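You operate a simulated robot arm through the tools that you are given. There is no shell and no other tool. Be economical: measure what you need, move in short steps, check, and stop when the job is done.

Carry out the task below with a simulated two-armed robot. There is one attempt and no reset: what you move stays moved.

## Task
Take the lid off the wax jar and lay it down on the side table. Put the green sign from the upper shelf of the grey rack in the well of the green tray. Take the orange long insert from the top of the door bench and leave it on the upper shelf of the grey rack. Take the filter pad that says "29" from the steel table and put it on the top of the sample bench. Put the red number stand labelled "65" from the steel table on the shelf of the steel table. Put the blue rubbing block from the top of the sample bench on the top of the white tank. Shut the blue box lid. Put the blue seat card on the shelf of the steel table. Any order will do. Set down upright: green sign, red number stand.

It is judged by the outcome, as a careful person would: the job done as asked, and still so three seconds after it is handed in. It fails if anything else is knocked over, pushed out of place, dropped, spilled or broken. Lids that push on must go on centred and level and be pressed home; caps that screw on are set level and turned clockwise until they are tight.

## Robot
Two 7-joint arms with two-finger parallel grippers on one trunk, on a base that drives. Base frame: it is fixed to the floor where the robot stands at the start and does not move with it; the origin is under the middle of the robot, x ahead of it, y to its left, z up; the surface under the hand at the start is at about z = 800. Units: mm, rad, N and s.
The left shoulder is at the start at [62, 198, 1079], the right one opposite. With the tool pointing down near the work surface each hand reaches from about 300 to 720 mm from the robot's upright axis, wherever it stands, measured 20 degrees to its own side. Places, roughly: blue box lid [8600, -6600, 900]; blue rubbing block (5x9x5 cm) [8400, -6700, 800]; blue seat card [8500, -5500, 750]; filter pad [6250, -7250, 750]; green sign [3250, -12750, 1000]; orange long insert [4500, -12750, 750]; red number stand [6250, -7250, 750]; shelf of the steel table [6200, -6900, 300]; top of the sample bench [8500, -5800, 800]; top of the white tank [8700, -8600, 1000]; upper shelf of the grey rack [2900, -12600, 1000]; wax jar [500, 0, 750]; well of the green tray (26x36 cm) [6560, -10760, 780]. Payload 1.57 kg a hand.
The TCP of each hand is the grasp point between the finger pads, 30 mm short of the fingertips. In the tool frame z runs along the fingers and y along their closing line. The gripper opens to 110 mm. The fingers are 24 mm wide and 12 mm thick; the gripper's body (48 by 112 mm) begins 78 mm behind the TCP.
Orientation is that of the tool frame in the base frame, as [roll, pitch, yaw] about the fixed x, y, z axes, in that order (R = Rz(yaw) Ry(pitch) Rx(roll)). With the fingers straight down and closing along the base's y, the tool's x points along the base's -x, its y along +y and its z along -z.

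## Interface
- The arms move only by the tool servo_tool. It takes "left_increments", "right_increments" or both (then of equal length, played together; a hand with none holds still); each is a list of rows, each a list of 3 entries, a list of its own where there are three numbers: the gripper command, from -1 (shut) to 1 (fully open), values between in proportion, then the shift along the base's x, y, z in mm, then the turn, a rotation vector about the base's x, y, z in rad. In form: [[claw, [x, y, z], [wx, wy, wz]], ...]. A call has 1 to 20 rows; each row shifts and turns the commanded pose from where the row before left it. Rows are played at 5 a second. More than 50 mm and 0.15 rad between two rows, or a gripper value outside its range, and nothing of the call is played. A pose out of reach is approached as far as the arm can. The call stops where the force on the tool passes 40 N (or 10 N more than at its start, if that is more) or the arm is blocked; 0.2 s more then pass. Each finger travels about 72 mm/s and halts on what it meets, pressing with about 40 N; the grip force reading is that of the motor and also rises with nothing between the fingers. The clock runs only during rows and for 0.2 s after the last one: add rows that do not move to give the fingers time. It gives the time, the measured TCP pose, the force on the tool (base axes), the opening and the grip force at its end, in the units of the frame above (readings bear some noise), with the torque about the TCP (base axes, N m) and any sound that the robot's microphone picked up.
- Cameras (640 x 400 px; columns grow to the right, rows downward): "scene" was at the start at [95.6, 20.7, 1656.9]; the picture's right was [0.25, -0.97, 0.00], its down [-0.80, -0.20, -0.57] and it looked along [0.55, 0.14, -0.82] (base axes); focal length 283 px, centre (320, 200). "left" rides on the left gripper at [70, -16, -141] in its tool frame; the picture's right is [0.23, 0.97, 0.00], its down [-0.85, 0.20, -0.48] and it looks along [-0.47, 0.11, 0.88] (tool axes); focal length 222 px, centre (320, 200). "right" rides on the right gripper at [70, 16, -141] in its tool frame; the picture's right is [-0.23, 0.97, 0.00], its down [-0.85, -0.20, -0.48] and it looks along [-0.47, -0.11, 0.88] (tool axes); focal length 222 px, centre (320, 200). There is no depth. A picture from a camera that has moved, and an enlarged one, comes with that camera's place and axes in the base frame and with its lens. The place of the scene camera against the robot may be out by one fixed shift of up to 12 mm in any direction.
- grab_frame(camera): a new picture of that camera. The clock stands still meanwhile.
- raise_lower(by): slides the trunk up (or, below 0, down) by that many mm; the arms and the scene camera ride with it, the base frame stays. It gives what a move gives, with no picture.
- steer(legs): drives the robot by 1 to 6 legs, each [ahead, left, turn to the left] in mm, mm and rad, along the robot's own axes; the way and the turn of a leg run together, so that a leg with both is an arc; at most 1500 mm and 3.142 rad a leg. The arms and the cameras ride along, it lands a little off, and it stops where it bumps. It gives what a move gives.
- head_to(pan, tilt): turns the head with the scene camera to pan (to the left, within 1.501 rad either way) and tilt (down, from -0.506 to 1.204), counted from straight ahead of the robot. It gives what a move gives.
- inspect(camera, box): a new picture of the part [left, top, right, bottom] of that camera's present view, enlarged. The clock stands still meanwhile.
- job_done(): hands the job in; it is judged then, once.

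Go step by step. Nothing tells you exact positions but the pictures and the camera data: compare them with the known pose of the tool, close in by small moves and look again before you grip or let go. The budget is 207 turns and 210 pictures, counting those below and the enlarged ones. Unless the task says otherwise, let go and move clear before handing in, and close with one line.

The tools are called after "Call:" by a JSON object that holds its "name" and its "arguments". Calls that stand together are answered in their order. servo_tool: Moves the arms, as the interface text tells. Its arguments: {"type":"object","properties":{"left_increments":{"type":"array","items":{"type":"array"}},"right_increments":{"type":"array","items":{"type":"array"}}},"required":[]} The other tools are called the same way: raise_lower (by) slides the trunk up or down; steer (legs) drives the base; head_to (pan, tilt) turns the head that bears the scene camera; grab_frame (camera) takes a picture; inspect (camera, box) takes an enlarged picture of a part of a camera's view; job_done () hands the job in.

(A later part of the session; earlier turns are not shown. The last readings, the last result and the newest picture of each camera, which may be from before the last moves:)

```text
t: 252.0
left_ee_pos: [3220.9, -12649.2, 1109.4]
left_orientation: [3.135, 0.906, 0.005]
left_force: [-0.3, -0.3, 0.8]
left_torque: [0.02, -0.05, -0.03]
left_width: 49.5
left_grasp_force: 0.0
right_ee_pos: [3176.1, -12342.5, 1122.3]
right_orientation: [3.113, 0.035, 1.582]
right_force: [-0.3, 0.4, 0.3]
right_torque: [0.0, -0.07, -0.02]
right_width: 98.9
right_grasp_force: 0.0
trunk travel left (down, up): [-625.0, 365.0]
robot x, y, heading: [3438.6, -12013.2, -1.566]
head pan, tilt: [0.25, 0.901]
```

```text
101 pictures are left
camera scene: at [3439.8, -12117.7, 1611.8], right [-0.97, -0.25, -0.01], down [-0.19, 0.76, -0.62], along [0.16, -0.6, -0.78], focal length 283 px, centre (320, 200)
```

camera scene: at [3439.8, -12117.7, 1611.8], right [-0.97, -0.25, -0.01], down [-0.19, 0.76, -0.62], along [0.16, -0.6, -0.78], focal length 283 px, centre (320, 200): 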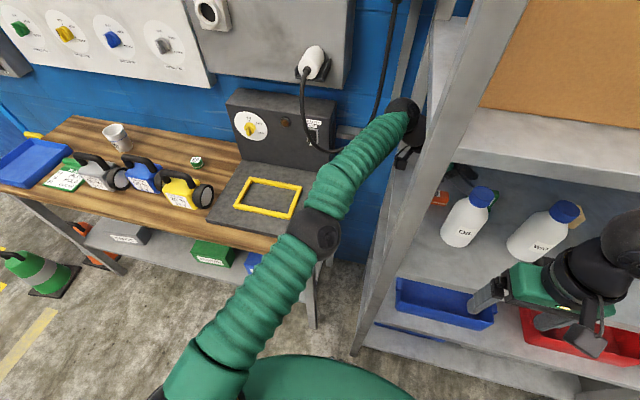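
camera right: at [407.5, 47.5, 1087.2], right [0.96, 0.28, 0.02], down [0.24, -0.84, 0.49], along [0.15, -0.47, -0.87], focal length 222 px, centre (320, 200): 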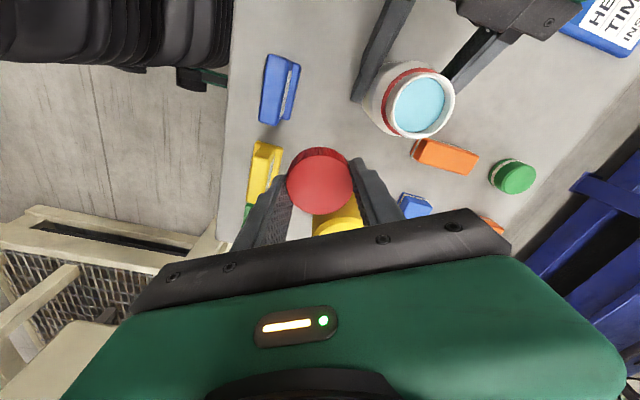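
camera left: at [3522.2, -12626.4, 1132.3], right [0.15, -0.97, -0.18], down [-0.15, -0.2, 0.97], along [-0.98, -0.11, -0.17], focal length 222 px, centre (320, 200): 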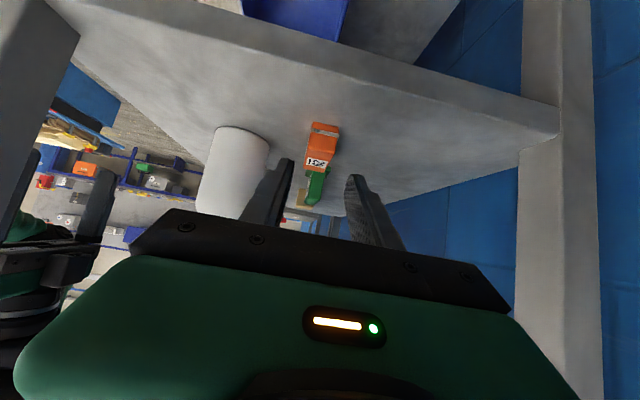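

It settles normally here; likely the wrist touched the underside of the top shelf. I'll lower with the trunk by 42 mm (needed anyway) and then strafe right 40.

Call:
{"name": "raise_lower", "arguments": {"by": -42}}

Call:
{"name": "steer", "arguments": {"legs": [[0, -40, 0]]}}

Call:
{"name": "servo_tool", "arguments": {"left_increments": [[-0.1, [0, 0, 0], [0, 0, 0]], [-0.1, [0, 0, 0], [0, 0, 0]], [-0.1, [0, 0, 0], [0, 0, 0]]]}}

Call:
{"name": "inspect", "arguments": {"camera": "left", "box": [200, 80, 420, 230]}}

```text
t: 252.9
left_ee_pos: [3223.2, -12648.7, 1067.4]
left_orientation: [3.136, 0.906, 0.007]
left_force: [-1.3, -0.2, -0.4]
left_torque: [-0.04, -0.04, 0.02]
left_width: 49.3
left_grasp_force: 0.1
right_ee_pos: [3179.1, -12343.5, 1079.5]
right_orientation: [3.114, 0.034, 1.578]
right_force: [-0.1, 1.0, -1.2]
right_torque: [-0.01, -0.02, -0.04]
right_width: 99.1
right_grasp_force: 0.0
trunk travel left (down, up): [-583.0, 407.0]
robot x, y, heading: [3437.0, -12015.6, -1.566]
head pan, tilt: [0.25, 0.901]
```

```text
t: 253.8
left_ee_pos: [3209.2, -12652.3, 1073.0]
left_orientation: [3.134, 0.929, 0.01]
left_force: [1.0, -0.6, 0.7]
left_torque: [0.03, 0.05, -0.04]
left_width: 49.3
left_grasp_force: 0.0
right_ee_pos: [3165.4, -12343.5, 1085.7]
right_orientation: [3.139, 0.034, 1.583]
right_force: [0.0, -0.4, -1.4]
right_torque: [0.03, 0.04, 0.01]
right_width: 99.2
right_grasp_force: 0.0
trunk travel left (down, up): [-583.0, 407.0]
robot x, y, heading: [3404.9, -12009.9, -1.566]
head pan, tilt: [0.25, 0.901]
```

```text
t: 254.6
left_ee_pos: [3212.8, -12654.7, 1075.6]
left_orientation: [3.13, 0.929, 0.009]
left_force: [0.6, -0.8, 0.5]
left_torque: [-0.01, 0.04, -0.01]
left_width: 49.4
left_grasp_force: 0.0
right_ee_pos: [3168.3, -12341.8, 1087.7]
right_orientation: [3.139, 0.035, 1.588]
right_force: [0.5, -0.1, -0.6]
right_torque: [-0.01, 0.03, 0.01]
right_width: 98.7
right_grasp_force: 0.2
trunk travel left (down, up): [-583.0, 407.0]
robot x, y, heading: [3408.9, -12014.3, -1.561]
head pan, tilt: [0.25, 0.901]
```

```text
2.67 times, centred on (310, 155) of left
camera zoom: at [3368.1, -12634.6, 1103.5], right [0.15, -0.97, -0.18], down [-0.13, -0.2, 0.97], along [-0.98, -0.12, -0.15], focal length 592 px, centre (347, 320)
```

zoom: 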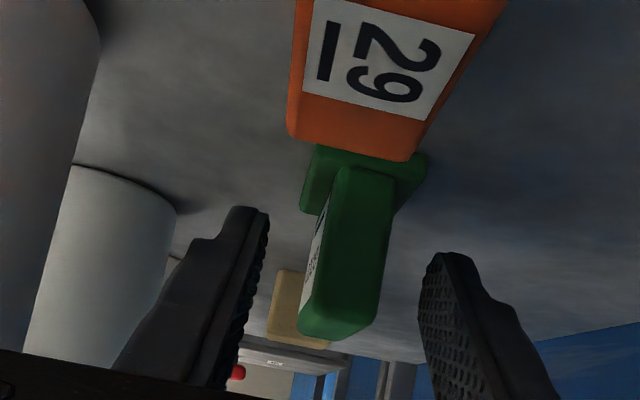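

The left forearm touches the rack's front-left post. I'll back off left, drive 90 mm closer while keeping the hand in place, so the forearm comes in more along x.

Call:
{"name": "steer", "arguments": {"legs": [[0, 60, 0]]}}

Call:
{"name": "servo_tool", "arguments": {"left_increments": [[-0.1, [0, 30, 15], [0, 0, 0]], [-0.1, [0, 30, 10], [0, 0, 0]], [-0.1, [0, 30, 0], [0, 0, 0]], [-0.1, [0, 0, 0], [0, 0, 0]]], "right_increments": [[0.8, [0, 30, 10], [0, 0, 0]], [0.8, [0, 30, 10], [0, 0, 0]], [0.8, [0, 30, 10], [0, 0, 0]], [0.8, [0, 0, 0], [0, 0, 0]]]}}

Call:
{"name": "steer", "arguments": {"legs": [[90, 0, 0]]}}

Call:
{"name": "grab_frame", "arguments": {"camera": "scene"}}

Call:
{"name": "grab_frame", "arguments": {"camera": "left"}}

```text
t: 255.5
left_ee_pos: [3232.2, -12649.4, 1067.9]
left_orientation: [3.132, 0.9, 0.002]
left_force: [-2.3, 1.4, -0.6]
left_torque: [-0.02, -0.07, 0.04]
left_width: 49.7
left_grasp_force: 0.1
right_ee_pos: [3188.7, -12338.7, 1078.3]
right_orientation: [3.108, 0.036, 1.577]
right_force: [0.5, 0.8, 0.2]
right_torque: [-0.04, -0.06, -0.02]
right_width: 99.1
right_grasp_force: 0.1
trunk travel left (down, up): [-583.0, 407.0]
robot x, y, heading: [3459.6, -12014.6, -1.564]
head pan, tilt: [0.25, 0.901]
```

```text
t: 256.5
left_ee_pos: [3250.3, -12559.7, 1096.7]
left_orientation: [3.13, 0.917, -0.001]
left_force: [0.0, -0.2, -0.1]
left_torque: [0.04, 0.01, -0.01]
left_width: 49.3
left_grasp_force: 0.0
right_ee_pos: [3203.6, -12248.5, 1113.6]
right_orientation: [3.124, 0.036, 1.579]
right_force: [-0.7, 0.0, 0.8]
right_torque: [0.01, 0.03, -0.01]
right_width: 98.8
right_grasp_force: 0.0
trunk travel left (down, up): [-583.0, 407.0]
robot x, y, heading: [3455.6, -12014.1, -1.564]
head pan, tilt: [0.25, 0.901]
```

```text
t: 257.6
left_ee_pos: [3257.6, -12648.5, 1096.0]
left_orientation: [3.131, 0.921, -0.002]
left_force: [0.1, -0.1, 0.0]
left_torque: [0.04, 0.05, -0.02]
left_width: 49.9
left_grasp_force: 0.1
right_ee_pos: [3209.8, -12337.3, 1114.5]
right_orientation: [3.126, 0.036, 1.578]
right_force: [0.3, 0.5, -0.2]
right_torque: [0.05, 0.0, -0.03]
right_width: 99.2
right_grasp_force: 0.0
trunk travel left (down, up): [-583.0, 407.0]
robot x, y, heading: [3463.4, -12102.9, -1.57]
head pan, tilt: [0.25, 0.901]
```

```text
99 pictures are left
camera scene: at [3476.9, -12205.2, 1569.8], right [-0.97, -0.25, 0.0], down [-0.2, 0.76, -0.62], along [0.15, -0.6, -0.78], focal length 283 px, centre (320, 200)
```

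scene: 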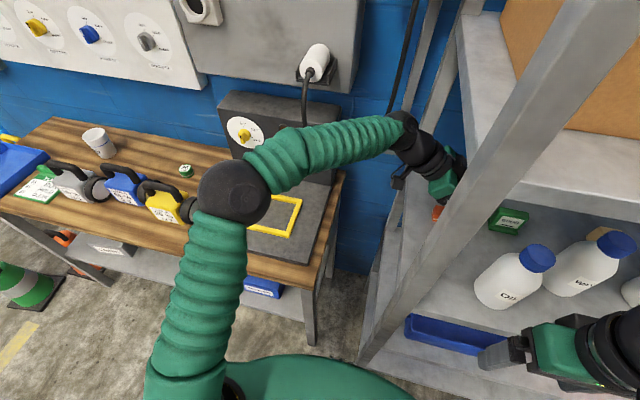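

```text
98 pictures are left
camera left: at [3412.4, -12629.9, 1126.4], right [0.15, -0.97, -0.17], down [-0.13, -0.19, 0.97], along [-0.98, -0.12, -0.16], focal length 222 px, centre (320, 200)
```

left: 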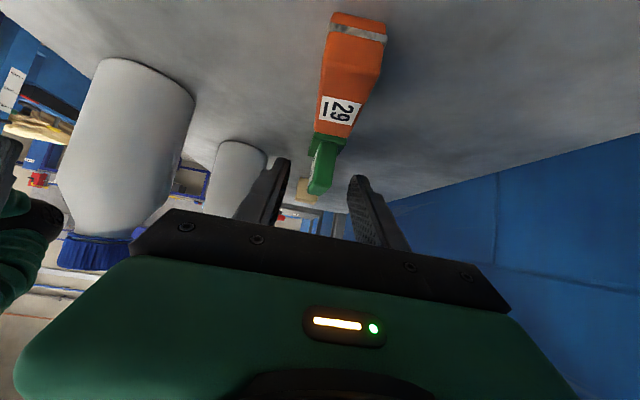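

The forearm is now well clear. Moving in to the sign.

Call:
{"name": "servo_tool", "arguments": {"left_increments": [[-0.1, [-25, -4, -3], [0, 0, 0]], [-0.1, [-25, -3, -10], [0, 0, 0]], [-0.1, [-20, -3, -12], [0, 0, 0]], [-0.1, [0, 0, 0], [0, 0, 0]], [-0.1, [0, 0, 0], [0, 0, 0]]]}}

Call:
{"name": "inspect", "arguments": {"camera": "left", "box": [200, 80, 420, 230]}}

Call:
{"name": "inspect", "arguments": {"camera": "scene", "box": [400, 130, 600, 270]}}

```text
t: 258.8
left_ee_pos: [3182.1, -12658.4, 1071.8]
left_orientation: [3.132, 0.915, 0.002]
left_force: [0.1, -0.4, 0.1]
left_torque: [-0.01, 0.03, 0.03]
left_width: 49.6
left_grasp_force: 0.1
right_ee_pos: [3205.4, -12337.8, 1113.2]
right_orientation: [3.123, 0.035, 1.576]
right_force: [-0.3, 0.5, 0.3]
right_torque: [0.03, -0.03, -0.03]
right_width: 99.2
right_grasp_force: 0.0
trunk travel left (down, up): [-583.0, 407.0]
robot x, y, heading: [3459.4, -12100.4, -1.565]
head pan, tilt: [0.25, 0.901]
```

```text
2.67 times, centred on (310, 155) of left
camera zoom: at [3337.5, -12641.0, 1101.7], right [0.15, -0.97, -0.17], down [-0.14, -0.19, 0.97], along [-0.98, -0.12, -0.16], focal length 592 px, centre (347, 320)
```

zoom: 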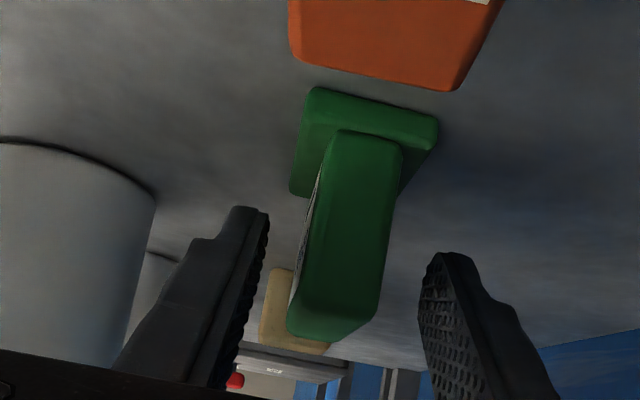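

```text
2.86 times, centred on (500, 200) of scene
camera zoom: at [3467.7, -12207.2, 1569.7], right [-0.97, -0.25, 0.0], down [-0.19, 0.76, -0.62], along [0.16, -0.6, -0.78], focal length 808 px, centre (-194, 200)
```

zoom: 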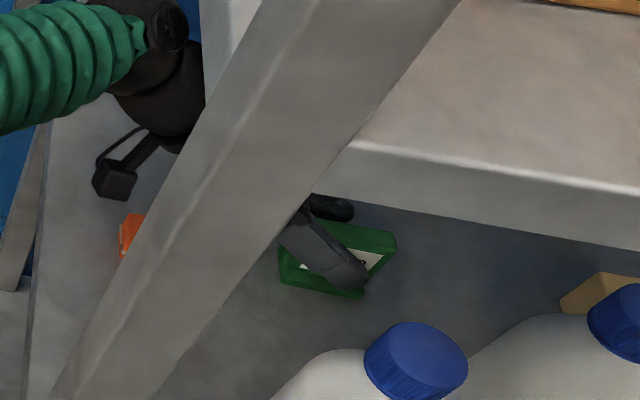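

The sign is between the fingers. Lowering a little and gripping.

Call:
{"name": "servo_tool", "arguments": {"left_increments": [[-0.1, [-6, 0, -5], [0, 0, 0]], [-1, [0, 0, 0], [0, 0, 0]], [-1, [0, 0, 0], [0, 0, 0]], [-1, [0, 0, 0], [0, 0, 0]], [-1, [0, 0, 3], [0, 0, 0]], [-1, [0, 0, 8], [0, 0, 0]], [-1, [0, 0, 0], [0, 0, 0]]]}}

Call:
{"name": "inspect", "arguments": {"camera": "left", "box": [200, 80, 420, 230]}}

```text
t: 260.4
left_ee_pos: [3176.0, -12658.3, 1079.1]
left_orientation: [3.131, 0.915, -0.002]
left_force: [-1.4, 0.2, -1.2]
left_torque: [0.02, -0.01, -0.02]
left_width: 19.2
left_grasp_force: 33.5
right_ee_pos: [3204.4, -12337.7, 1113.9]
right_orientation: [3.125, 0.037, 1.578]
right_force: [-0.7, -0.4, 0.9]
right_torque: [0.01, 0.04, 0.0]
right_width: 98.9
right_grasp_force: 0.2
trunk travel left (down, up): [-583.0, 407.0]
robot x, y, heading: [3460.0, -12108.9, -1.567]
head pan, tilt: [0.25, 0.901]
```

```text
2.67 times, centred on (310, 155) of left
camera zoom: at [3331.2, -12640.2, 1107.9], right [0.15, -0.97, -0.17], down [-0.14, -0.19, 0.97], along [-0.98, -0.12, -0.16], focal length 592 px, centre (347, 320)
```

zoom: 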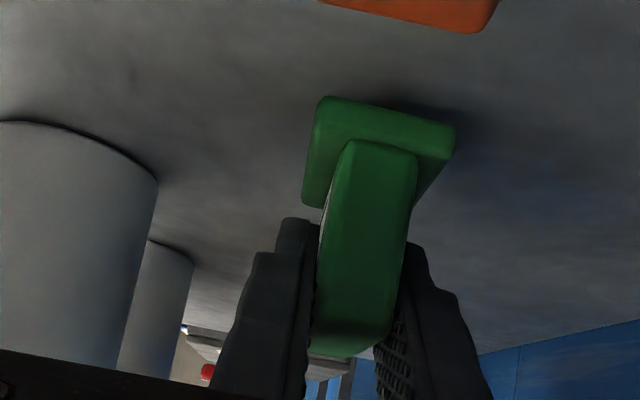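

Sign gripped (19 mm) and lifted slightly. Raising above the insert and retracting along +x, then backing the robot out.

Call:
{"name": "servo_tool", "arguments": {"left_increments": [[-1, [0, 0, 12], [0, 0, 0]], [-1, [0, 0, 13], [0, 0, 0]], [-1, [30, 0, 3], [0, 0, 0]], [-1, [40, 0, 0], [0, 0, 0]], [-1, [40, 0, 0], [0, 0, 0]], [-1, [40, 0, 0], [0, 0, 0]], [-1, [40, 0, 0], [0, 0, 0]], [-1, [40, 0, 0], [0, 0, 0]], [-1, [40, 0, 0], [0, 0, 0]], [-1, [0, 0, 0], [0, 0, 0]]]}}

Call:
{"name": "steer", "arguments": {"legs": [[0, 80, 0], [-500, 0, 0]]}}

Call:
{"name": "head_to", "arguments": {"pan": -0.2, "tilt": 0.55}}

Call:
{"name": "grab_frame", "arguments": {"camera": "scene"}}

```text
t: 262.6
left_ee_pos: [3447.6, -12658.3, 1104.7]
left_orientation: [3.131, 0.917, -0.001]
left_force: [0.4, -0.2, -0.9]
left_torque: [-0.02, 0.04, 0.01]
left_width: 19.1
left_grasp_force: 33.6
right_ee_pos: [3205.7, -12337.5, 1113.4]
right_orientation: [3.123, 0.036, 1.577]
right_force: [-0.8, -0.7, -0.8]
right_torque: [0.02, -0.03, 0.02]
right_width: 98.9
right_grasp_force: 0.1
trunk travel left (down, up): [-583.0, 407.0]
robot x, y, heading: [3454.9, -12100.1, -1.571]
head pan, tilt: [0.25, 0.901]
```

```text
t: 266.3
left_ee_pos: [3528.6, -12141.5, 1104.7]
left_orientation: [3.134, 0.922, -0.011]
left_force: [-0.4, -0.6, -0.6]
left_torque: [0.02, 0.01, -0.01]
left_width: 18.9
left_grasp_force: 33.7
right_ee_pos: [3291.3, -11817.0, 1115.5]
right_orientation: [3.133, 0.038, 1.563]
right_force: [-0.5, -0.7, 0.0]
right_torque: [0.02, 0.01, -0.01]
right_width: 99.2
right_grasp_force: 0.1
trunk travel left (down, up): [-583.0, 407.0]
robot x, y, heading: [3546.4, -11583.2, -1.588]
head pan, tilt: [0.25, 0.901]
```

```text
t: 267.2
left_ee_pos: [3527.7, -12140.8, 1106.1]
left_orientation: [3.129, 0.923, -0.015]
left_force: [0.6, -0.3, 0.1]
left_torque: [0.02, 0.0, 0.01]
left_width: 19.0
left_grasp_force: 33.3
right_ee_pos: [3290.4, -11816.6, 1114.5]
right_orientation: [3.129, 0.038, 1.565]
right_force: [0.7, -0.6, 0.9]
right_torque: [0.02, 0.0, 0.01]
right_width: 99.0
right_grasp_force: 0.0
trunk travel left (down, up): [-583.0, 407.0]
robot x, y, heading: [3543.6, -11582.6, -1.581]
head pan, tilt: [-0.201, 0.55]
```

```text
94 pictures are left
camera scene: at [3519.4, -11704.5, 1599.0], right [-0.98, 0.21, 0.0], down [0.11, 0.51, -0.85], along [-0.18, -0.83, -0.52], focal length 283 px, centre (320, 200)
```

scene: 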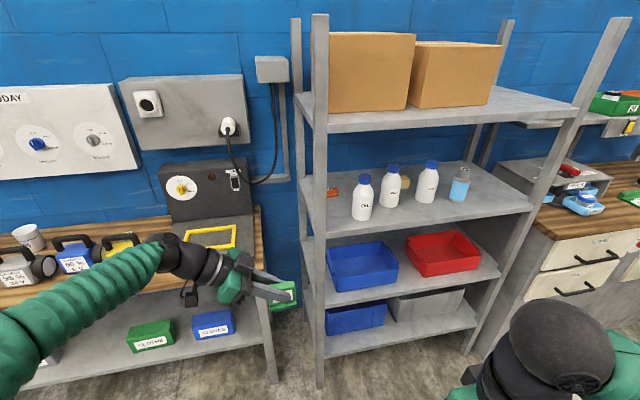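

Sign in hand, rack undisturbed. Now heading toward the green tray bench: move left, turn to face +x and look.

Call:
{"name": "steer", "arguments": {"legs": [[150, 1100, 0], [0, 0, 1.58]]}}

Call:
{"name": "head_to", "arguments": {"pan": 0.35, "tilt": 0.4}}

Call:
{"name": "grab_frame", "arguments": {"camera": "scene"}}

```text
t: 276.8
left_ee_pos: [5214.3, -11733.8, 1106.8]
left_orientation: [3.129, 0.917, 1.595]
left_force: [-0.3, 0.7, -0.1]
left_torque: [-0.04, -0.04, 0.0]
left_width: 19.1
left_grasp_force: 32.5
right_ee_pos: [4898.1, -11981.7, 1113.5]
right_orientation: [3.127, 0.039, -3.111]
right_force: [1.0, 0.7, -0.5]
right_torque: [-0.02, -0.03, 0.01]
right_width: 98.9
right_grasp_force: 0.1
trunk travel left (down, up): [-583.0, 407.0]
robot x, y, heading: [4658.1, -11732.4, 0.023]
head pan, tilt: [-0.201, 0.55]
```

```text
t: 277.8
left_ee_pos: [5212.8, -11734.0, 1106.8]
left_orientation: [3.128, 0.919, 1.591]
left_force: [-0.4, -0.1, 0.4]
left_torque: [0.03, -0.01, 0.02]
left_width: 19.1
left_grasp_force: 33.3
right_ee_pos: [4898.4, -11981.8, 1114.3]
right_orientation: [3.126, 0.038, -3.111]
right_force: [0.1, 0.3, -0.5]
right_torque: [0.01, 0.0, -0.01]
right_width: 99.2
right_grasp_force: 0.0
trunk travel left (down, up): [-583.0, 407.0]
robot x, y, heading: [4659.1, -11732.7, 0.023]
head pan, tilt: [0.351, 0.4]
```

```text
93 pictures are left
camera scene: at [4771.1, -11699.9, 1612.7], right [0.37, -0.93, 0.0], down [-0.36, -0.14, -0.92], along [0.86, 0.34, -0.39], focal length 283 px, centre (320, 200)
```

scene: 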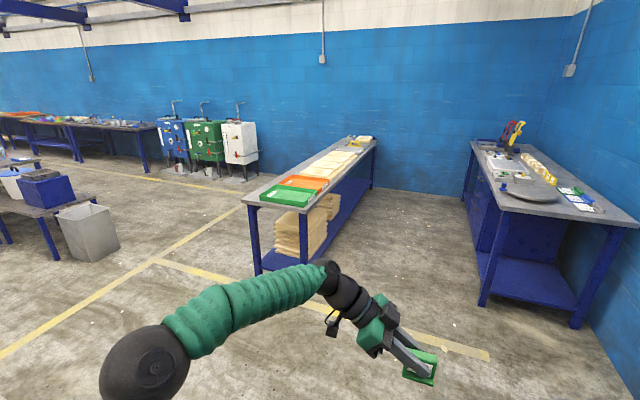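

I see the bench with the green tray at its near end, the three tanks, and the steel table to the left. Driving to the tray.

Call:
{"name": "steer", "arguments": {"legs": [[600, 500, -0.023], [660, 500, 0]]}}

Call:
{"name": "head_to", "arguments": {"pan": 0.0, "tilt": 0.8}}

Call:
{"name": "grab_frame", "arguments": {"camera": "scene"}}

```text
t: 286.0
left_ee_pos: [6472.9, -10735.7, 1106.1]
left_orientation: [3.126, 0.917, 1.571]
left_force: [0.2, -0.7, -1.1]
left_torque: [0.04, 0.02, 0.0]
left_width: 19.1
left_grasp_force: 33.3
right_ee_pos: [6151.8, -10978.7, 1114.5]
right_orientation: [3.125, 0.038, -3.133]
right_force: [0.5, 0.3, -0.1]
right_torque: [0.02, -0.01, 0.04]
right_width: 99.3
right_grasp_force: 0.1
trunk travel left (down, up): [-583.0, 407.0]
robot x, y, heading: [5917.0, -10724.2, 0.003]
head pan, tilt: [0.351, 0.4]
```

```text
t: 286.9
left_ee_pos: [6473.2, -10735.1, 1106.7]
left_orientation: [3.128, 0.918, 1.571]
left_force: [0.7, -0.8, -0.6]
left_torque: [0.01, 0.0, 0.0]
left_width: 19.1
left_grasp_force: 33.3
right_ee_pos: [6152.9, -10975.3, 1114.6]
right_orientation: [3.124, 0.039, -3.133]
right_force: [-0.1, -0.3, -0.2]
right_torque: [0.05, 0.0, 0.01]
right_width: 99.1
right_grasp_force: 0.0
trunk travel left (down, up): [-583.0, 407.0]
robot x, y, heading: [5915.9, -10725.2, 0.002]
head pan, tilt: [0.0, 0.799]
```

```text
92 pictures are left
camera scene: at [6025.2, -10723.3, 1577.7], right [0.0, -1.0, 0.0], down [-0.72, 0.0, -0.7], along [0.7, 0.0, -0.72], focal length 283 px, centre (320, 200)
```

scene: 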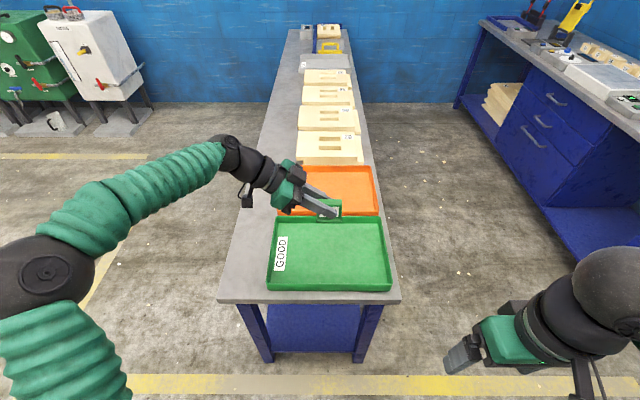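

The tray centre is about (6555, −10757). Lowering trunk, moving forward 60 mm, and lowering the sign into the well.

Call:
{"name": "steer", "arguments": {"legs": [[62, 0, 0]]}}

Call:
{"name": "raise_lower", "arguments": {"by": -130}}

Call:
{"name": "servo_tool", "arguments": {"left_increments": [[-1, [7, 0, -30], [0, 0, 0]], [-1, [7, 0, -30], [0, 0, 0]], [-1, [5, 0, -25], [0, 0, 0]], [-1, [0, 0, 0], [0, 0, 0]]]}}

Call:
{"name": "grab_frame", "arguments": {"camera": "left"}}

Call:
{"name": "grab_frame", "arguments": {"camera": "scene"}}

```text
t: 287.9
left_ee_pos: [6532.2, -10734.6, 1106.8]
left_orientation: [3.126, 0.919, 1.568]
left_force: [0.2, 0.6, -0.7]
left_torque: [0.02, 0.03, -0.01]
left_width: 19.1
left_grasp_force: 33.1
right_ee_pos: [6210.0, -10974.1, 1115.1]
right_orientation: [3.127, 0.041, -3.134]
right_force: [-0.2, 0.5, -1.5]
right_torque: [-0.03, -0.03, 0.01]
right_width: 99.2
right_grasp_force: 0.1
trunk travel left (down, up): [-583.0, 407.0]
robot x, y, heading: [5984.3, -10722.0, 0.002]
head pan, tilt: [0.0, 0.799]
```

```text
t: 289.4
left_ee_pos: [6532.6, -10734.9, 977.2]
left_orientation: [3.128, 0.917, 1.569]
left_force: [0.5, 0.1, 0.0]
left_torque: [0.01, -0.02, 0.04]
left_width: 18.9
left_grasp_force: 33.3
right_ee_pos: [6212.0, -10976.2, 985.1]
right_orientation: [3.125, 0.04, -3.134]
right_force: [-0.2, -0.4, 0.3]
right_torque: [-0.03, 0.03, 0.03]
right_width: 99.1
right_grasp_force: 0.1
trunk travel left (down, up): [-453.0, 537.0]
robot x, y, heading: [5978.2, -10724.2, 0.0]
head pan, tilt: [0.0, 0.799]
```

```text
t: 290.4
left_ee_pos: [6551.3, -10734.3, 891.2]
left_orientation: [3.126, 0.917, 1.568]
left_force: [-0.8, 0.5, -0.2]
left_torque: [0.02, 0.02, -0.04]
left_width: 19.3
left_grasp_force: 33.2
right_ee_pos: [6213.2, -10975.6, 985.5]
right_orientation: [3.126, 0.04, -3.135]
right_force: [0.2, 0.0, -0.5]
right_torque: [-0.01, 0.01, 0.02]
right_width: 99.0
right_grasp_force: 0.1
trunk travel left (down, up): [-453.0, 537.0]
robot x, y, heading: [5984.4, -10725.0, -0.001]
head pan, tilt: [0.0, 0.799]
```

```text
91 pictures are left
camera left: at [6535.1, -10578.8, 921.0], right [0.97, 0.15, -0.17], down [0.19, -0.14, 0.97], along [0.12, -0.98, -0.16], focal length 222 px, centre (320, 200)
```

left: 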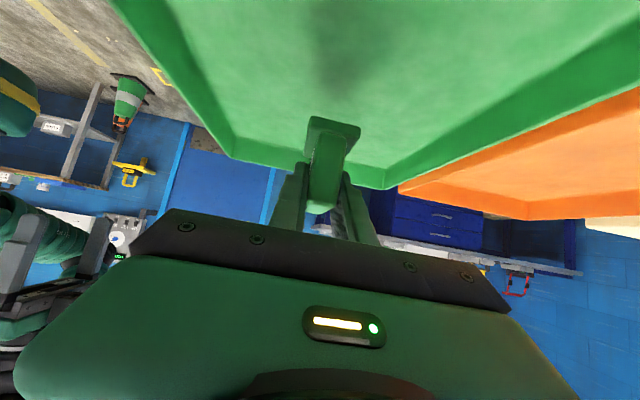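

```text
90 pictures are left
camera scene: at [6085.7, -10722.8, 1447.7], right [0.0, -1.0, 0.0], down [-0.72, 0.0, -0.7], along [0.7, 0.0, -0.72], focal length 283 px, centre (320, 200)
```

scene: 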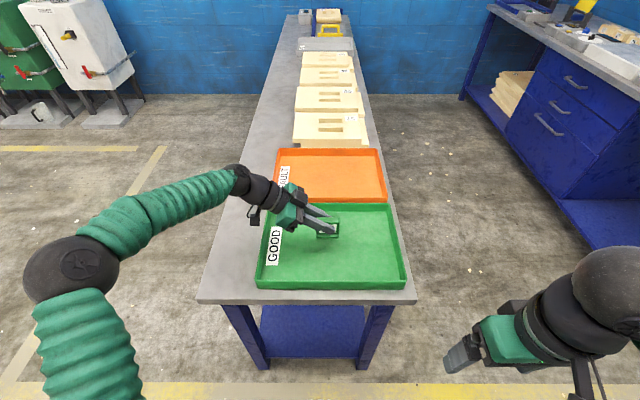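

The sign is over the well. Lowering until contact.

Call:
{"name": "servo_tool", "arguments": {"left_increments": [[-1, [-4, 0, -20], [0, 0, 0]], [-1, [-4, 0, -15], [0, 0, 0]], [-1, [0, 0, -8], [0, 0, 0]], [-1, [0, 0, -4], [0, 0, 0]], [-1, [0, 0, -3], [0, 0, 0]], [-1, [0, 0, -3], [0, 0, 0]], [-1, [0, 0, -3], [0, 0, 0]], [-1, [0, 0, 0], [0, 0, 0]]]}}

```text
t: 292.2
left_ee_pos: [6544.2, -10734.8, 836.0]
left_orientation: [3.132, 0.917, 1.572]
left_force: [0.2, -0.1, -0.5]
left_torque: [0.0, 0.03, 0.03]
left_width: 19.2
left_grasp_force: 33.0
right_ee_pos: [6212.5, -10976.7, 984.1]
right_orientation: [3.127, 0.039, -3.135]
right_force: [0.1, -0.1, 1.3]
right_torque: [0.0, 0.01, 0.01]
right_width: 99.2
right_grasp_force: 0.0
trunk travel left (down, up): [-453.0, 537.0]
robot x, y, heading: [5979.6, -10721.2, 0.005]
head pan, tilt: [0.0, 0.799]
```

Call:
{"name": "servo_tool", "arguments": {"left_increments": [[-1, [0, 0, -2], [0, 0, 0]], [-1, [0, 0, -2], [0, 0, 0]], [-1, [0, 0, -2], [0, 0, 0]], [-1, [0, 0, -2], [0, 0, 0]], [-1, [0, 0, -2], [0, 0, 0]], [-1, [0, 0, 0], [0, 0, 0]]]}}

Call:
{"name": "inspect", "arguments": {"camera": "left", "box": [200, 60, 440, 210]}}

```text
t: 293.6
left_ee_pos: [6544.0, -10734.4, 827.5]
left_orientation: [3.123, 0.919, 1.568]
left_force: [5.8, -2.0, 27.0]
left_torque: [0.0, 0.11, 0.0]
left_width: 19.2
left_grasp_force: 32.9
right_ee_pos: [6210.9, -10975.9, 984.7]
right_orientation: [3.125, 0.042, -3.135]
right_force: [0.9, -0.1, -1.2]
right_torque: [0.0, 0.0, -0.02]
right_width: 98.8
right_grasp_force: 0.0
trunk travel left (down, up): [-453.0, 537.0]
robot x, y, heading: [5982.7, -10722.3, 0.002]
head pan, tilt: [0.0, 0.799]
```

```text
2.67 times, centred on (320, 135) of left
camera zoom: at [6525.9, -10579.6, 857.2], right [0.97, 0.15, -0.17], down [0.19, -0.14, 0.97], along [0.12, -0.98, -0.16], focal length 592 px, centre (320, 373)
```

zoom: 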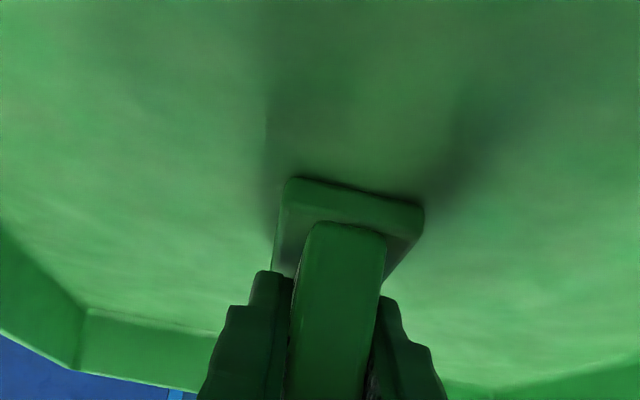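

Seated. Releasing and withdrawing.

Call:
{"name": "servo_tool", "arguments": {"left_increments": [[-1, [0, 0, 1.5], [0, 0, 0]], [-0.3, [0, 0, 0], [0, 0, 0]], [-0.3, [0, 0, 0], [0, 0, 0]], [-0.3, [0, 16, 12], [0, 0, 0]], [-0.3, [0, 32, 26], [0, 0, 0]], [-0.3, [0, 35, 35], [0, 0, 0]], [-0.3, [0, 20, 45], [0, 0, 0]], [-0.3, [0, 0, 49], [0, 0, 0]], [-0.3, [0, 0, 49], [0, 0, 0]], [-0.3, [0, 0, 0], [0, 0, 0]]]}}

Call:
{"name": "inspect", "arguments": {"camera": "scene", "box": [220, 170, 440, 310]}}

```text
t: 295.8
left_ee_pos: [6542.9, -10631.6, 1044.6]
left_orientation: [3.131, 0.917, 1.57]
left_force: [0.1, -0.6, -0.3]
left_torque: [-0.02, 0.0, 0.0]
left_width: 38.3
left_grasp_force: 0.1
right_ee_pos: [6211.9, -10975.5, 984.0]
right_orientation: [3.126, 0.039, -3.135]
right_force: [1.1, 0.0, 0.1]
right_torque: [0.03, -0.04, -0.02]
right_width: 98.9
right_grasp_force: 0.0
trunk travel left (down, up): [-453.0, 537.0]
robot x, y, heading: [5978.6, -10725.0, 0.008]
head pan, tilt: [0.0, 0.799]
```

```text
2.86 times, centred on (330, 240) of scene
camera zoom: at [6086.4, -10722.3, 1447.6], right [0.0, -1.0, 0.0], down [-0.72, 0.0, -0.7], along [0.7, 0.0, -0.72], focal length 808 px, centre (291, 86)
```

zoom: 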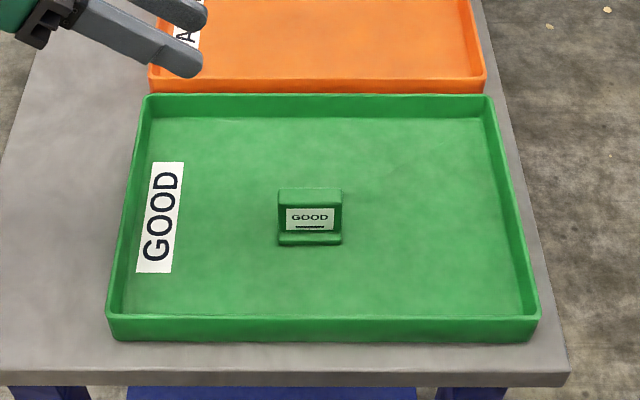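

Three tasks done. Driving back, turning to +y and toward the steel table.

Call:
{"name": "steer", "arguments": {"legs": [[-450, 0, 0], [0, 0, 1.57], [1300, 0, 0]]}}

Call:
{"name": "raise_lower", "arguments": {"by": 220}}

Call:
{"name": "head_to", "arguments": {"pan": -0.3, "tilt": 0.4}}

Call:
{"name": "grab_frame", "arguments": {"camera": "scene"}}

```text
t: 308.4
left_ee_pos: [5430.4, -8880.4, 1044.5]
left_orientation: [3.13, 0.918, -3.14]
left_force: [0.0, 0.2, 0.4]
left_torque: [0.0, 0.0, -0.01]
left_width: 38.3
left_grasp_force: 0.1
right_ee_pos: [5775.8, -9211.0, 985.5]
right_orientation: [3.127, 0.04, -1.563]
right_force: [-0.7, -0.7, -0.7]
right_torque: [-0.05, 0.01, -0.03]
right_width: 99.2
right_grasp_force: 0.1
trunk travel left (down, up): [-453.0, 537.0]
robot x, y, heading: [5523.3, -9440.8, 1.575]
head pan, tilt: [0.0, 0.799]
```

```text
t: 310.8
left_ee_pos: [5430.3, -8881.8, 1263.8]
left_orientation: [3.127, 0.917, -3.14]
left_force: [0.1, -0.4, -0.2]
left_torque: [-0.01, -0.01, -0.03]
left_width: 38.5
left_grasp_force: 0.1
right_ee_pos: [5774.1, -9210.6, 1204.8]
right_orientation: [3.127, 0.041, -1.563]
right_force: [0.4, 0.2, 0.1]
right_torque: [-0.02, 0.02, 0.01]
right_width: 99.2
right_grasp_force: 0.0
trunk travel left (down, up): [-673.0, 317.0]
robot x, y, heading: [5523.0, -9441.6, 1.576]
head pan, tilt: [0.0, 0.799]
```

```text
t: 311.6
left_ee_pos: [5429.7, -8880.8, 1265.4]
left_orientation: [3.129, 0.918, 3.141]
left_force: [0.0, 0.3, -0.8]
left_torque: [0.03, -0.02, 0.01]
left_width: 38.4
left_grasp_force: 0.1
right_ee_pos: [5775.5, -9210.9, 1205.5]
right_orientation: [3.125, 0.042, -1.561]
right_force: [0.2, -0.5, 0.0]
right_torque: [0.0, 0.02, 0.01]
right_width: 99.1
right_grasp_force: 0.1
trunk travel left (down, up): [-673.0, 317.0]
robot x, y, heading: [5523.3, -9444.8, 1.578]
head pan, tilt: [-0.3, 0.4]
```

```text
87 pictures are left
camera scene: at [5544.0, -9320.4, 1702.6], right [0.96, -0.29, 0.0], down [-0.11, -0.37, -0.92], along [0.27, 0.88, -0.39], focal length 283 px, centre (320, 200)
```

scene: 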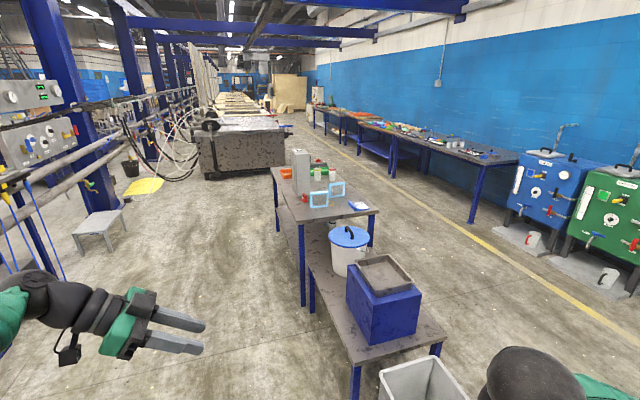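

The steel table spans about x 5900–6450, y −7700…−6420, with its shelf below. Driving to its −x side and facing +x.

Call:
{"name": "steer", "arguments": {"legs": [[0, 220, 0], [1500, 0, 0], [700, 0, 0], [0, 0, -1.575]]}}

Call:
{"name": "head_to", "arguments": {"pan": 0.0, "tilt": 0.65}}

Call:
{"name": "grab_frame", "arguments": {"camera": "scene"}}

```text
t: 327.4
left_ee_pos: [5862.6, -7203.2, 1263.6]
left_orientation: [3.13, 0.918, 1.559]
left_force: [-0.3, 0.3, 0.4]
left_torque: [0.02, -0.03, 0.02]
left_width: 38.6
left_grasp_force: 0.0
right_ee_pos: [5529.0, -7543.6, 1205.1]
right_orientation: [3.127, 0.04, 3.138]
right_force: [-0.3, 0.2, -0.3]
right_torque: [-0.02, 0.02, 0.01]
right_width: 99.2
right_grasp_force: 0.1
trunk travel left (down, up): [-673.0, 317.0]
robot x, y, heading: [5298.8, -7288.3, -0.005]
head pan, tilt: [-0.3, 0.4]
```

```text
t: 328.2
left_ee_pos: [5862.0, -7202.6, 1265.4]
left_orientation: [3.126, 0.918, 1.557]
left_force: [0.3, 0.2, 0.2]
left_torque: [0.02, 0.03, 0.01]
left_width: 38.6
left_grasp_force: 0.1
right_ee_pos: [5527.7, -7545.1, 1205.4]
right_orientation: [3.127, 0.044, 3.138]
right_force: [-0.4, 0.1, -0.2]
right_torque: [-0.04, 0.01, -0.01]
right_width: 99.0
right_grasp_force: 0.0
trunk travel left (down, up): [-673.0, 317.0]
robot x, y, heading: [5299.2, -7292.7, -0.009]
head pan, tilt: [0.0, 0.649]
```

```text
86 pictures are left
camera scene: at [5411.9, -7289.8, 1680.3], right [-0.01, -1.0, 0.0], down [-0.61, 0.01, -0.8], along [0.8, -0.01, -0.61], focal length 283 px, centre (320, 200)
```

scene: 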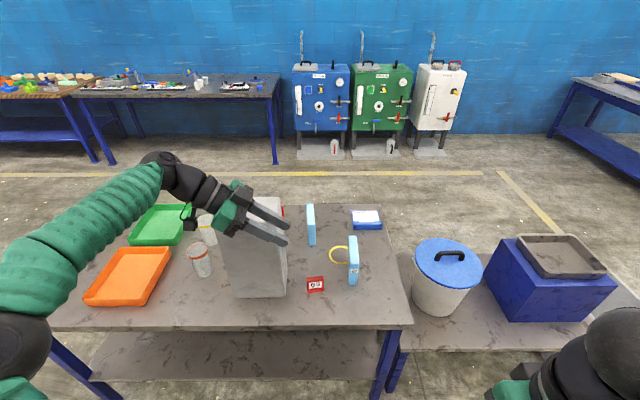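

Zooming in on the table's objects.

Call:
{"name": "inspect", "arguments": {"camera": "scene", "box": [220, 190, 420, 315]}}

```text
3.20 times, centred on (320, 252) of scene
camera zoom: at [5411.9, -7289.8, 1680.3], right [-0.01, -1.0, 0.0], down [-0.61, 0.01, -0.8], along [0.8, -0.01, -0.61], focal length 905 px, centre (320, 32)
```

zoom: 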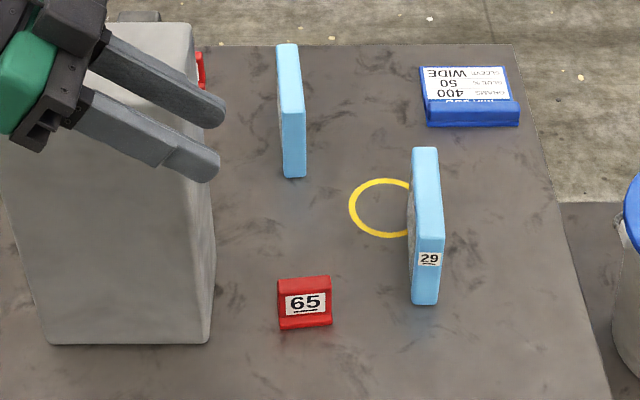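

Pad 29 stands on edge at about (6150, −7427), top z≈880; stand 65 is in front, tight between the grey box and the pad. I'll take the pad first with the right hand from above. Pulling the left arm in and driving up.

Call:
{"name": "servo_tool", "arguments": {"left_increments": [[-0.3, [-40, 25, 0], [0, 0, 0]], [-0.3, [-40, 25, 0], [0, 0, 0]], [-0.3, [-40, 25, 0], [0, 0, 0]], [-0.3, [-40, 25, 0], [0, 0, 0]]], "right_increments": [[1, [40, 15, -20], [0, 0, 0]], [1, [40, 15, -20], [0, 0, 0]], [1, [40, 15, -20], [0, 0, 0]], [1, [40, 15, -20], [0, 0, 0]]]}}

Call:
{"name": "steer", "arguments": {"legs": [[220, 60, 0.007]]}}

Call:
{"name": "servo_tool", "arguments": {"right_increments": [[1, [42, -1, -16], [0, 0, 0]], [1, [42, -1, -16], [0, 0, 0]], [1, [42, -1, -16], [0, 0, 0]], [1, [42, -1, -16], [0, 0, 0]], [1, [42, -1, -16], [0, 0, 0]], [1, [20, 0, -10], [0, 0, 0]], [1, [0, 0, 0], [0, 0, 0]]]}}

Call:
{"name": "grab_frame", "arguments": {"camera": "right"}}

Call:
{"name": "grab_frame", "arguments": {"camera": "scene"}}

```text
t: 329.2
left_ee_pos: [5701.1, -7100.7, 1263.0]
left_orientation: [3.126, 0.92, 1.556]
left_force: [0.6, 0.2, 0.3]
left_torque: [0.0, 0.02, 0.01]
left_width: 38.7
left_grasp_force: 0.0
right_ee_pos: [5689.0, -7481.5, 1124.6]
right_orientation: [3.13, 0.042, 3.14]
right_force: [-0.5, -0.3, -0.1]
right_torque: [0.0, 0.01, 0.01]
right_width: 110.0
right_grasp_force: 0.1
trunk travel left (down, up): [-673.0, 317.0]
robot x, y, heading: [5300.2, -7292.9, -0.011]
head pan, tilt: [0.0, 0.649]
```

```text
t: 331.0
left_ee_pos: [5921.5, -7042.2, 1262.5]
left_orientation: [3.124, 0.918, 1.557]
left_force: [-0.1, 1.2, 0.1]
left_torque: [0.03, -0.01, -0.02]
left_width: 38.4
left_grasp_force: 0.1
right_ee_pos: [5911.3, -7423.3, 1125.0]
right_orientation: [3.128, 0.042, 3.141]
right_force: [0.0, -0.8, -0.2]
right_torque: [0.02, 0.02, 0.0]
right_width: 110.2
right_grasp_force: 0.1
trunk travel left (down, up): [-673.0, 317.0]
robot x, y, heading: [5522.9, -7229.6, -0.006]
head pan, tilt: [0.0, 0.649]
```

```text
t: 332.6
left_ee_pos: [5923.3, -7041.1, 1263.6]
left_orientation: [3.126, 0.92, 1.558]
left_force: [-0.1, -0.1, -0.1]
left_torque: [0.05, -0.01, 0.01]
left_width: 38.4
left_grasp_force: 0.0
right_ee_pos: [6142.9, -7427.8, 1034.3]
right_orientation: [3.126, 0.042, -3.14]
right_force: [-0.9, 0.3, -0.2]
right_torque: [-0.02, -0.01, 0.02]
right_width: 110.0
right_grasp_force: 0.0
trunk travel left (down, up): [-673.0, 317.0]
robot x, y, heading: [5522.5, -7233.7, -0.012]
head pan, tilt: [0.0, 0.649]
```

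```text
84 pictures are left
camera right: at [6065.8, -7413.9, 1174.2], right [0.23, 0.97, 0.02], down [0.83, -0.21, 0.51], along [0.5, -0.1, -0.86], focal length 222 px, centre (320, 200)
```

right: 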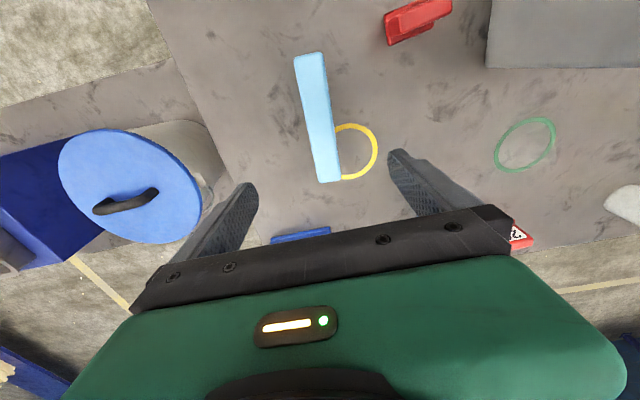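

```text
83 pictures are left
camera scene: at [5634.5, -7228.2, 1680.2], right [-0.01, -1.0, 0.0], down [-0.61, 0.0, -0.8], along [0.8, 0.0, -0.61], focal length 283 px, centre (320, 200)
```

scene: 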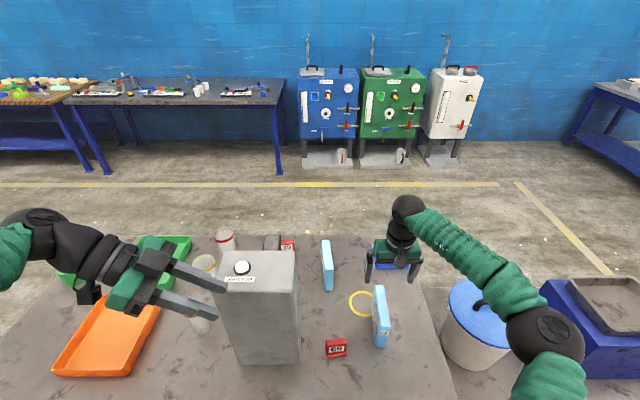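

Pad centre ≈ (6130, −7423), top near 880. Descending over it.

Call:
{"name": "servo_tool", "arguments": {"right_increments": [[1, [-5, 3, -35], [0, 0, -0.04]], [1, [-3, 2, -35], [0, 0, -0.035]], [1, [0, 0, -25], [0, 0, 0]], [1, [0, 0, 0], [0, 0, 0]]]}}

Call:
{"name": "grab_frame", "arguments": {"camera": "right"}}

```text
t: 333.6
left_ee_pos: [5923.8, -7040.2, 1262.6]
left_orientation: [3.126, 0.919, 1.56]
left_force: [0.6, 0.4, -0.2]
left_torque: [0.0, -0.01, 0.0]
left_width: 38.6
left_grasp_force: 0.1
right_ee_pos: [6131.9, -7423.4, 940.8]
right_orientation: [3.128, 0.04, 3.067]
right_force: [0.0, -0.1, 0.4]
right_torque: [-0.01, 0.01, 0.02]
right_width: 110.3
right_grasp_force: 0.1
trunk travel left (down, up): [-673.0, 317.0]
robot x, y, heading: [5522.2, -7229.1, -0.002]
head pan, tilt: [0.0, 0.649]
```

```text
82 pictures are left
camera right: at [6057.0, -7404.4, 1079.6], right [0.3, 0.95, 0.02], down [0.82, -0.27, 0.51], along [0.49, -0.13, -0.86], focal length 222 px, centre (320, 200)
```

right: 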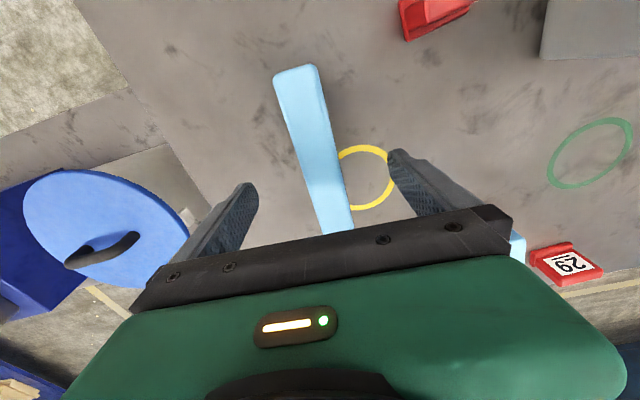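

Aligned; descending to grip depth and closing.

Call:
{"name": "servo_tool", "arguments": {"right_increments": [[1, [0, 1, -25], [0, 0, 0]], [1, [0, 0, -25], [0, 0, 0]], [1, [0, 0, -20], [0, 0, 0]], [1, [0, 0, 0], [0, 0, 0]], [-1, [0, 0, 0], [0, 0, 0]], [-1, [0, 0, 0], [0, 0, 0]], [-1, [0, 0, 0], [0, 0, 0]], [-1, [0, 0, 0], [0, 0, 0]]]}}

Call:
{"name": "inspect", "arguments": {"camera": "scene", "box": [300, 220, 440, 370]}}

```text
t: 335.4
left_ee_pos: [5922.9, -7041.5, 1262.8]
left_orientation: [3.127, 0.921, 1.56]
left_force: [0.3, -0.6, -0.3]
left_torque: [-0.03, -0.02, 0.01]
left_width: 38.6
left_grasp_force: 0.1
right_ee_pos: [6132.3, -7421.8, 868.4]
right_orientation: [3.127, 0.043, 3.066]
right_force: [-0.2, 0.1, 0.3]
right_torque: [-0.02, 0.09, 0.0]
right_width: 30.2
right_grasp_force: 36.4
trunk travel left (down, up): [-673.0, 317.0]
robot x, y, heading: [5523.6, -7231.3, -0.004]
head pan, tilt: [0.0, 0.649]
```

```text
2.67 times, centred on (370, 295) of scene
camera zoom: at [5635.5, -7228.1, 1680.1], right [-0.01, -1.0, 0.0], down [-0.61, 0.0, -0.8], along [0.8, 0.0, -0.61], focal length 754 px, centre (187, -53)
```

zoom: 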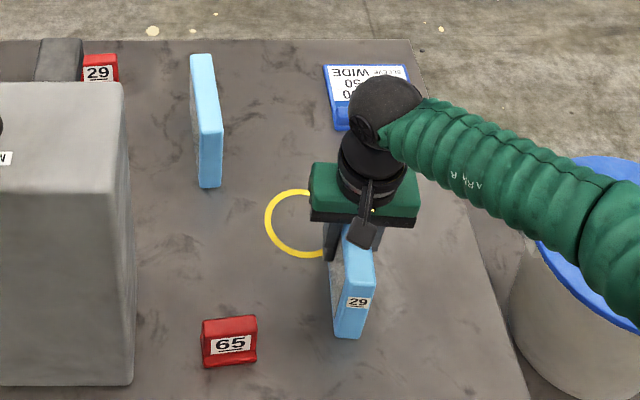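

Pad gripped (30 mm). Lifting it, backing off, and driving round the north end of the table to the sample bench.

Call:
{"name": "servo_tool", "arguments": {"right_increments": [[-1, [0, 0, 10], [0, 0, 0]], [-1, [0, 0, 45], [0, 0, 0]], [-1, [0, 0, 49], [0, 0, 0]], [-1, [0, 0, 49], [0, 0, 0]], [-1, [-40, 0, 25], [0, 0, 0]], [-1, [-45, 0, 0], [0, 0, 0]], [-1, [-45, 0, 0], [0, 0, 0]], [-1, [0, 0, 0], [0, 0, 0]]]}}

Call:
{"name": "steer", "arguments": {"legs": [[-350, 0, 0], [0, 1500, 0], [1000, 200, 0], [1400, 0, 0]]}}

Call:
{"name": "head_to", "arguments": {"pan": 0.0, "tilt": 0.55}}

Call:
{"name": "grab_frame", "arguments": {"camera": "scene"}}

```text
t: 337.2
left_ee_pos: [5923.9, -7041.4, 1262.8]
left_orientation: [3.126, 0.92, 1.563]
left_force: [-0.3, 0.2, 0.1]
left_torque: [0.0, -0.02, -0.01]
left_width: 38.4
left_grasp_force: 0.1
right_ee_pos: [6003.7, -7421.8, 1045.1]
right_orientation: [3.126, 0.04, 3.066]
right_force: [-0.2, 0.3, -2.4]
right_torque: [0.0, 0.02, -0.06]
right_width: 29.4
right_grasp_force: 39.2
trunk travel left (down, up): [-673.0, 317.0]
robot x, y, heading: [5522.9, -7233.3, -0.007]
head pan, tilt: [0.0, 0.649]
```

```text
t: 357.7
left_ee_pos: [7988.6, -5462.6, 1263.0]
left_orientation: [3.125, 0.92, 1.519]
left_force: [-0.5, 0.0, -0.7]
left_torque: [0.02, -0.01, 0.0]
left_width: 38.5
left_grasp_force: 0.0
right_ee_pos: [8054.7, -5845.6, 1045.9]
right_orientation: [3.128, 0.043, 3.024]
right_force: [0.1, 0.0, -1.0]
right_torque: [0.03, -0.04, 0.03]
right_width: 29.6
right_grasp_force: 39.1
trunk travel left (down, up): [-673.0, 317.0]
robot x, y, heading: [7580.9, -5634.3, -0.048]
head pan, tilt: [0.0, 0.649]
```

```text
t: 358.4
left_ee_pos: [7988.8, -5462.6, 1263.6]
left_orientation: [3.127, 0.92, 1.518]
left_force: [0.8, -0.1, -0.4]
left_torque: [-0.02, 0.02, 0.01]
left_width: 38.7
left_grasp_force: 0.0
right_ee_pos: [8053.1, -5846.3, 1045.7]
right_orientation: [3.126, 0.041, 3.025]
right_force: [0.0, -0.3, -1.6]
right_torque: [0.02, -0.04, -0.02]
right_width: 29.8
right_grasp_force: 38.9
trunk travel left (down, up): [-673.0, 317.0]
robot x, y, heading: [7578.8, -5635.3, -0.051]
head pan, tilt: [0.0, 0.55]
```

```text
80 pictures are left
camera scene: at [7696.6, -5637.7, 1688.9], right [-0.05, -1.0, 0.0], down [-0.52, 0.02, -0.85], along [0.85, -0.04, -0.52], focal length 283 px, centre (320, 200)
```

scene: 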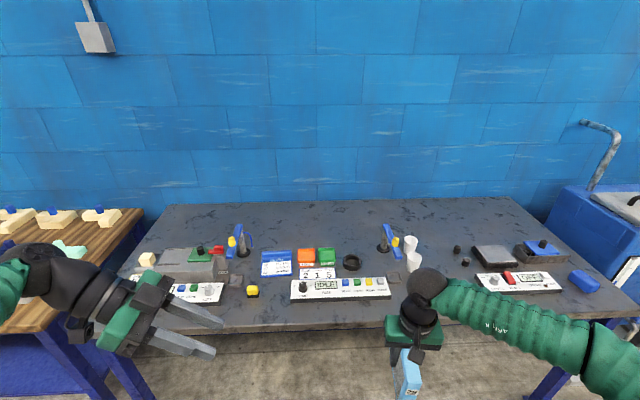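

Zooming on the bench parts: card on the left, box and block on the right.

Call:
{"name": "inspect", "arguments": {"camera": "scene", "box": [220, 220, 420, 310]}}

Call:
{"name": "inspect", "arguments": {"camera": "scene", "box": [440, 220, 640, 310]}}

```text
3.20 times, centred on (320, 265) of scene
camera zoom: at [7696.6, -5637.7, 1688.9], right [-0.05, -1.0, 0.0], down [-0.52, 0.02, -0.85], along [0.85, -0.04, -0.52], focal length 905 px, centre (320, -8)
```

zoom: 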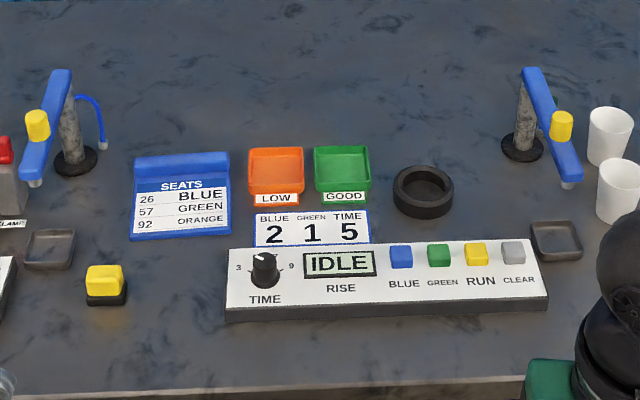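

```text
3.20 times, centred on (540, 265) of scene
camera zoom: at [7696.6, -5637.7, 1688.9], right [-0.05, -1.0, 0.0], down [-0.52, 0.02, -0.85], along [0.85, -0.04, -0.52], focal length 905 px, centre (-384, -8)
```

zoom: 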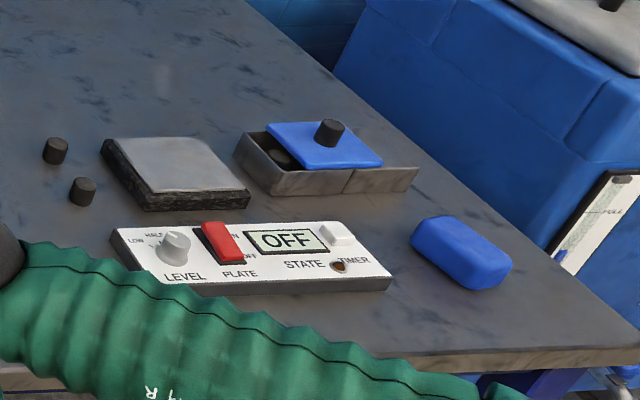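

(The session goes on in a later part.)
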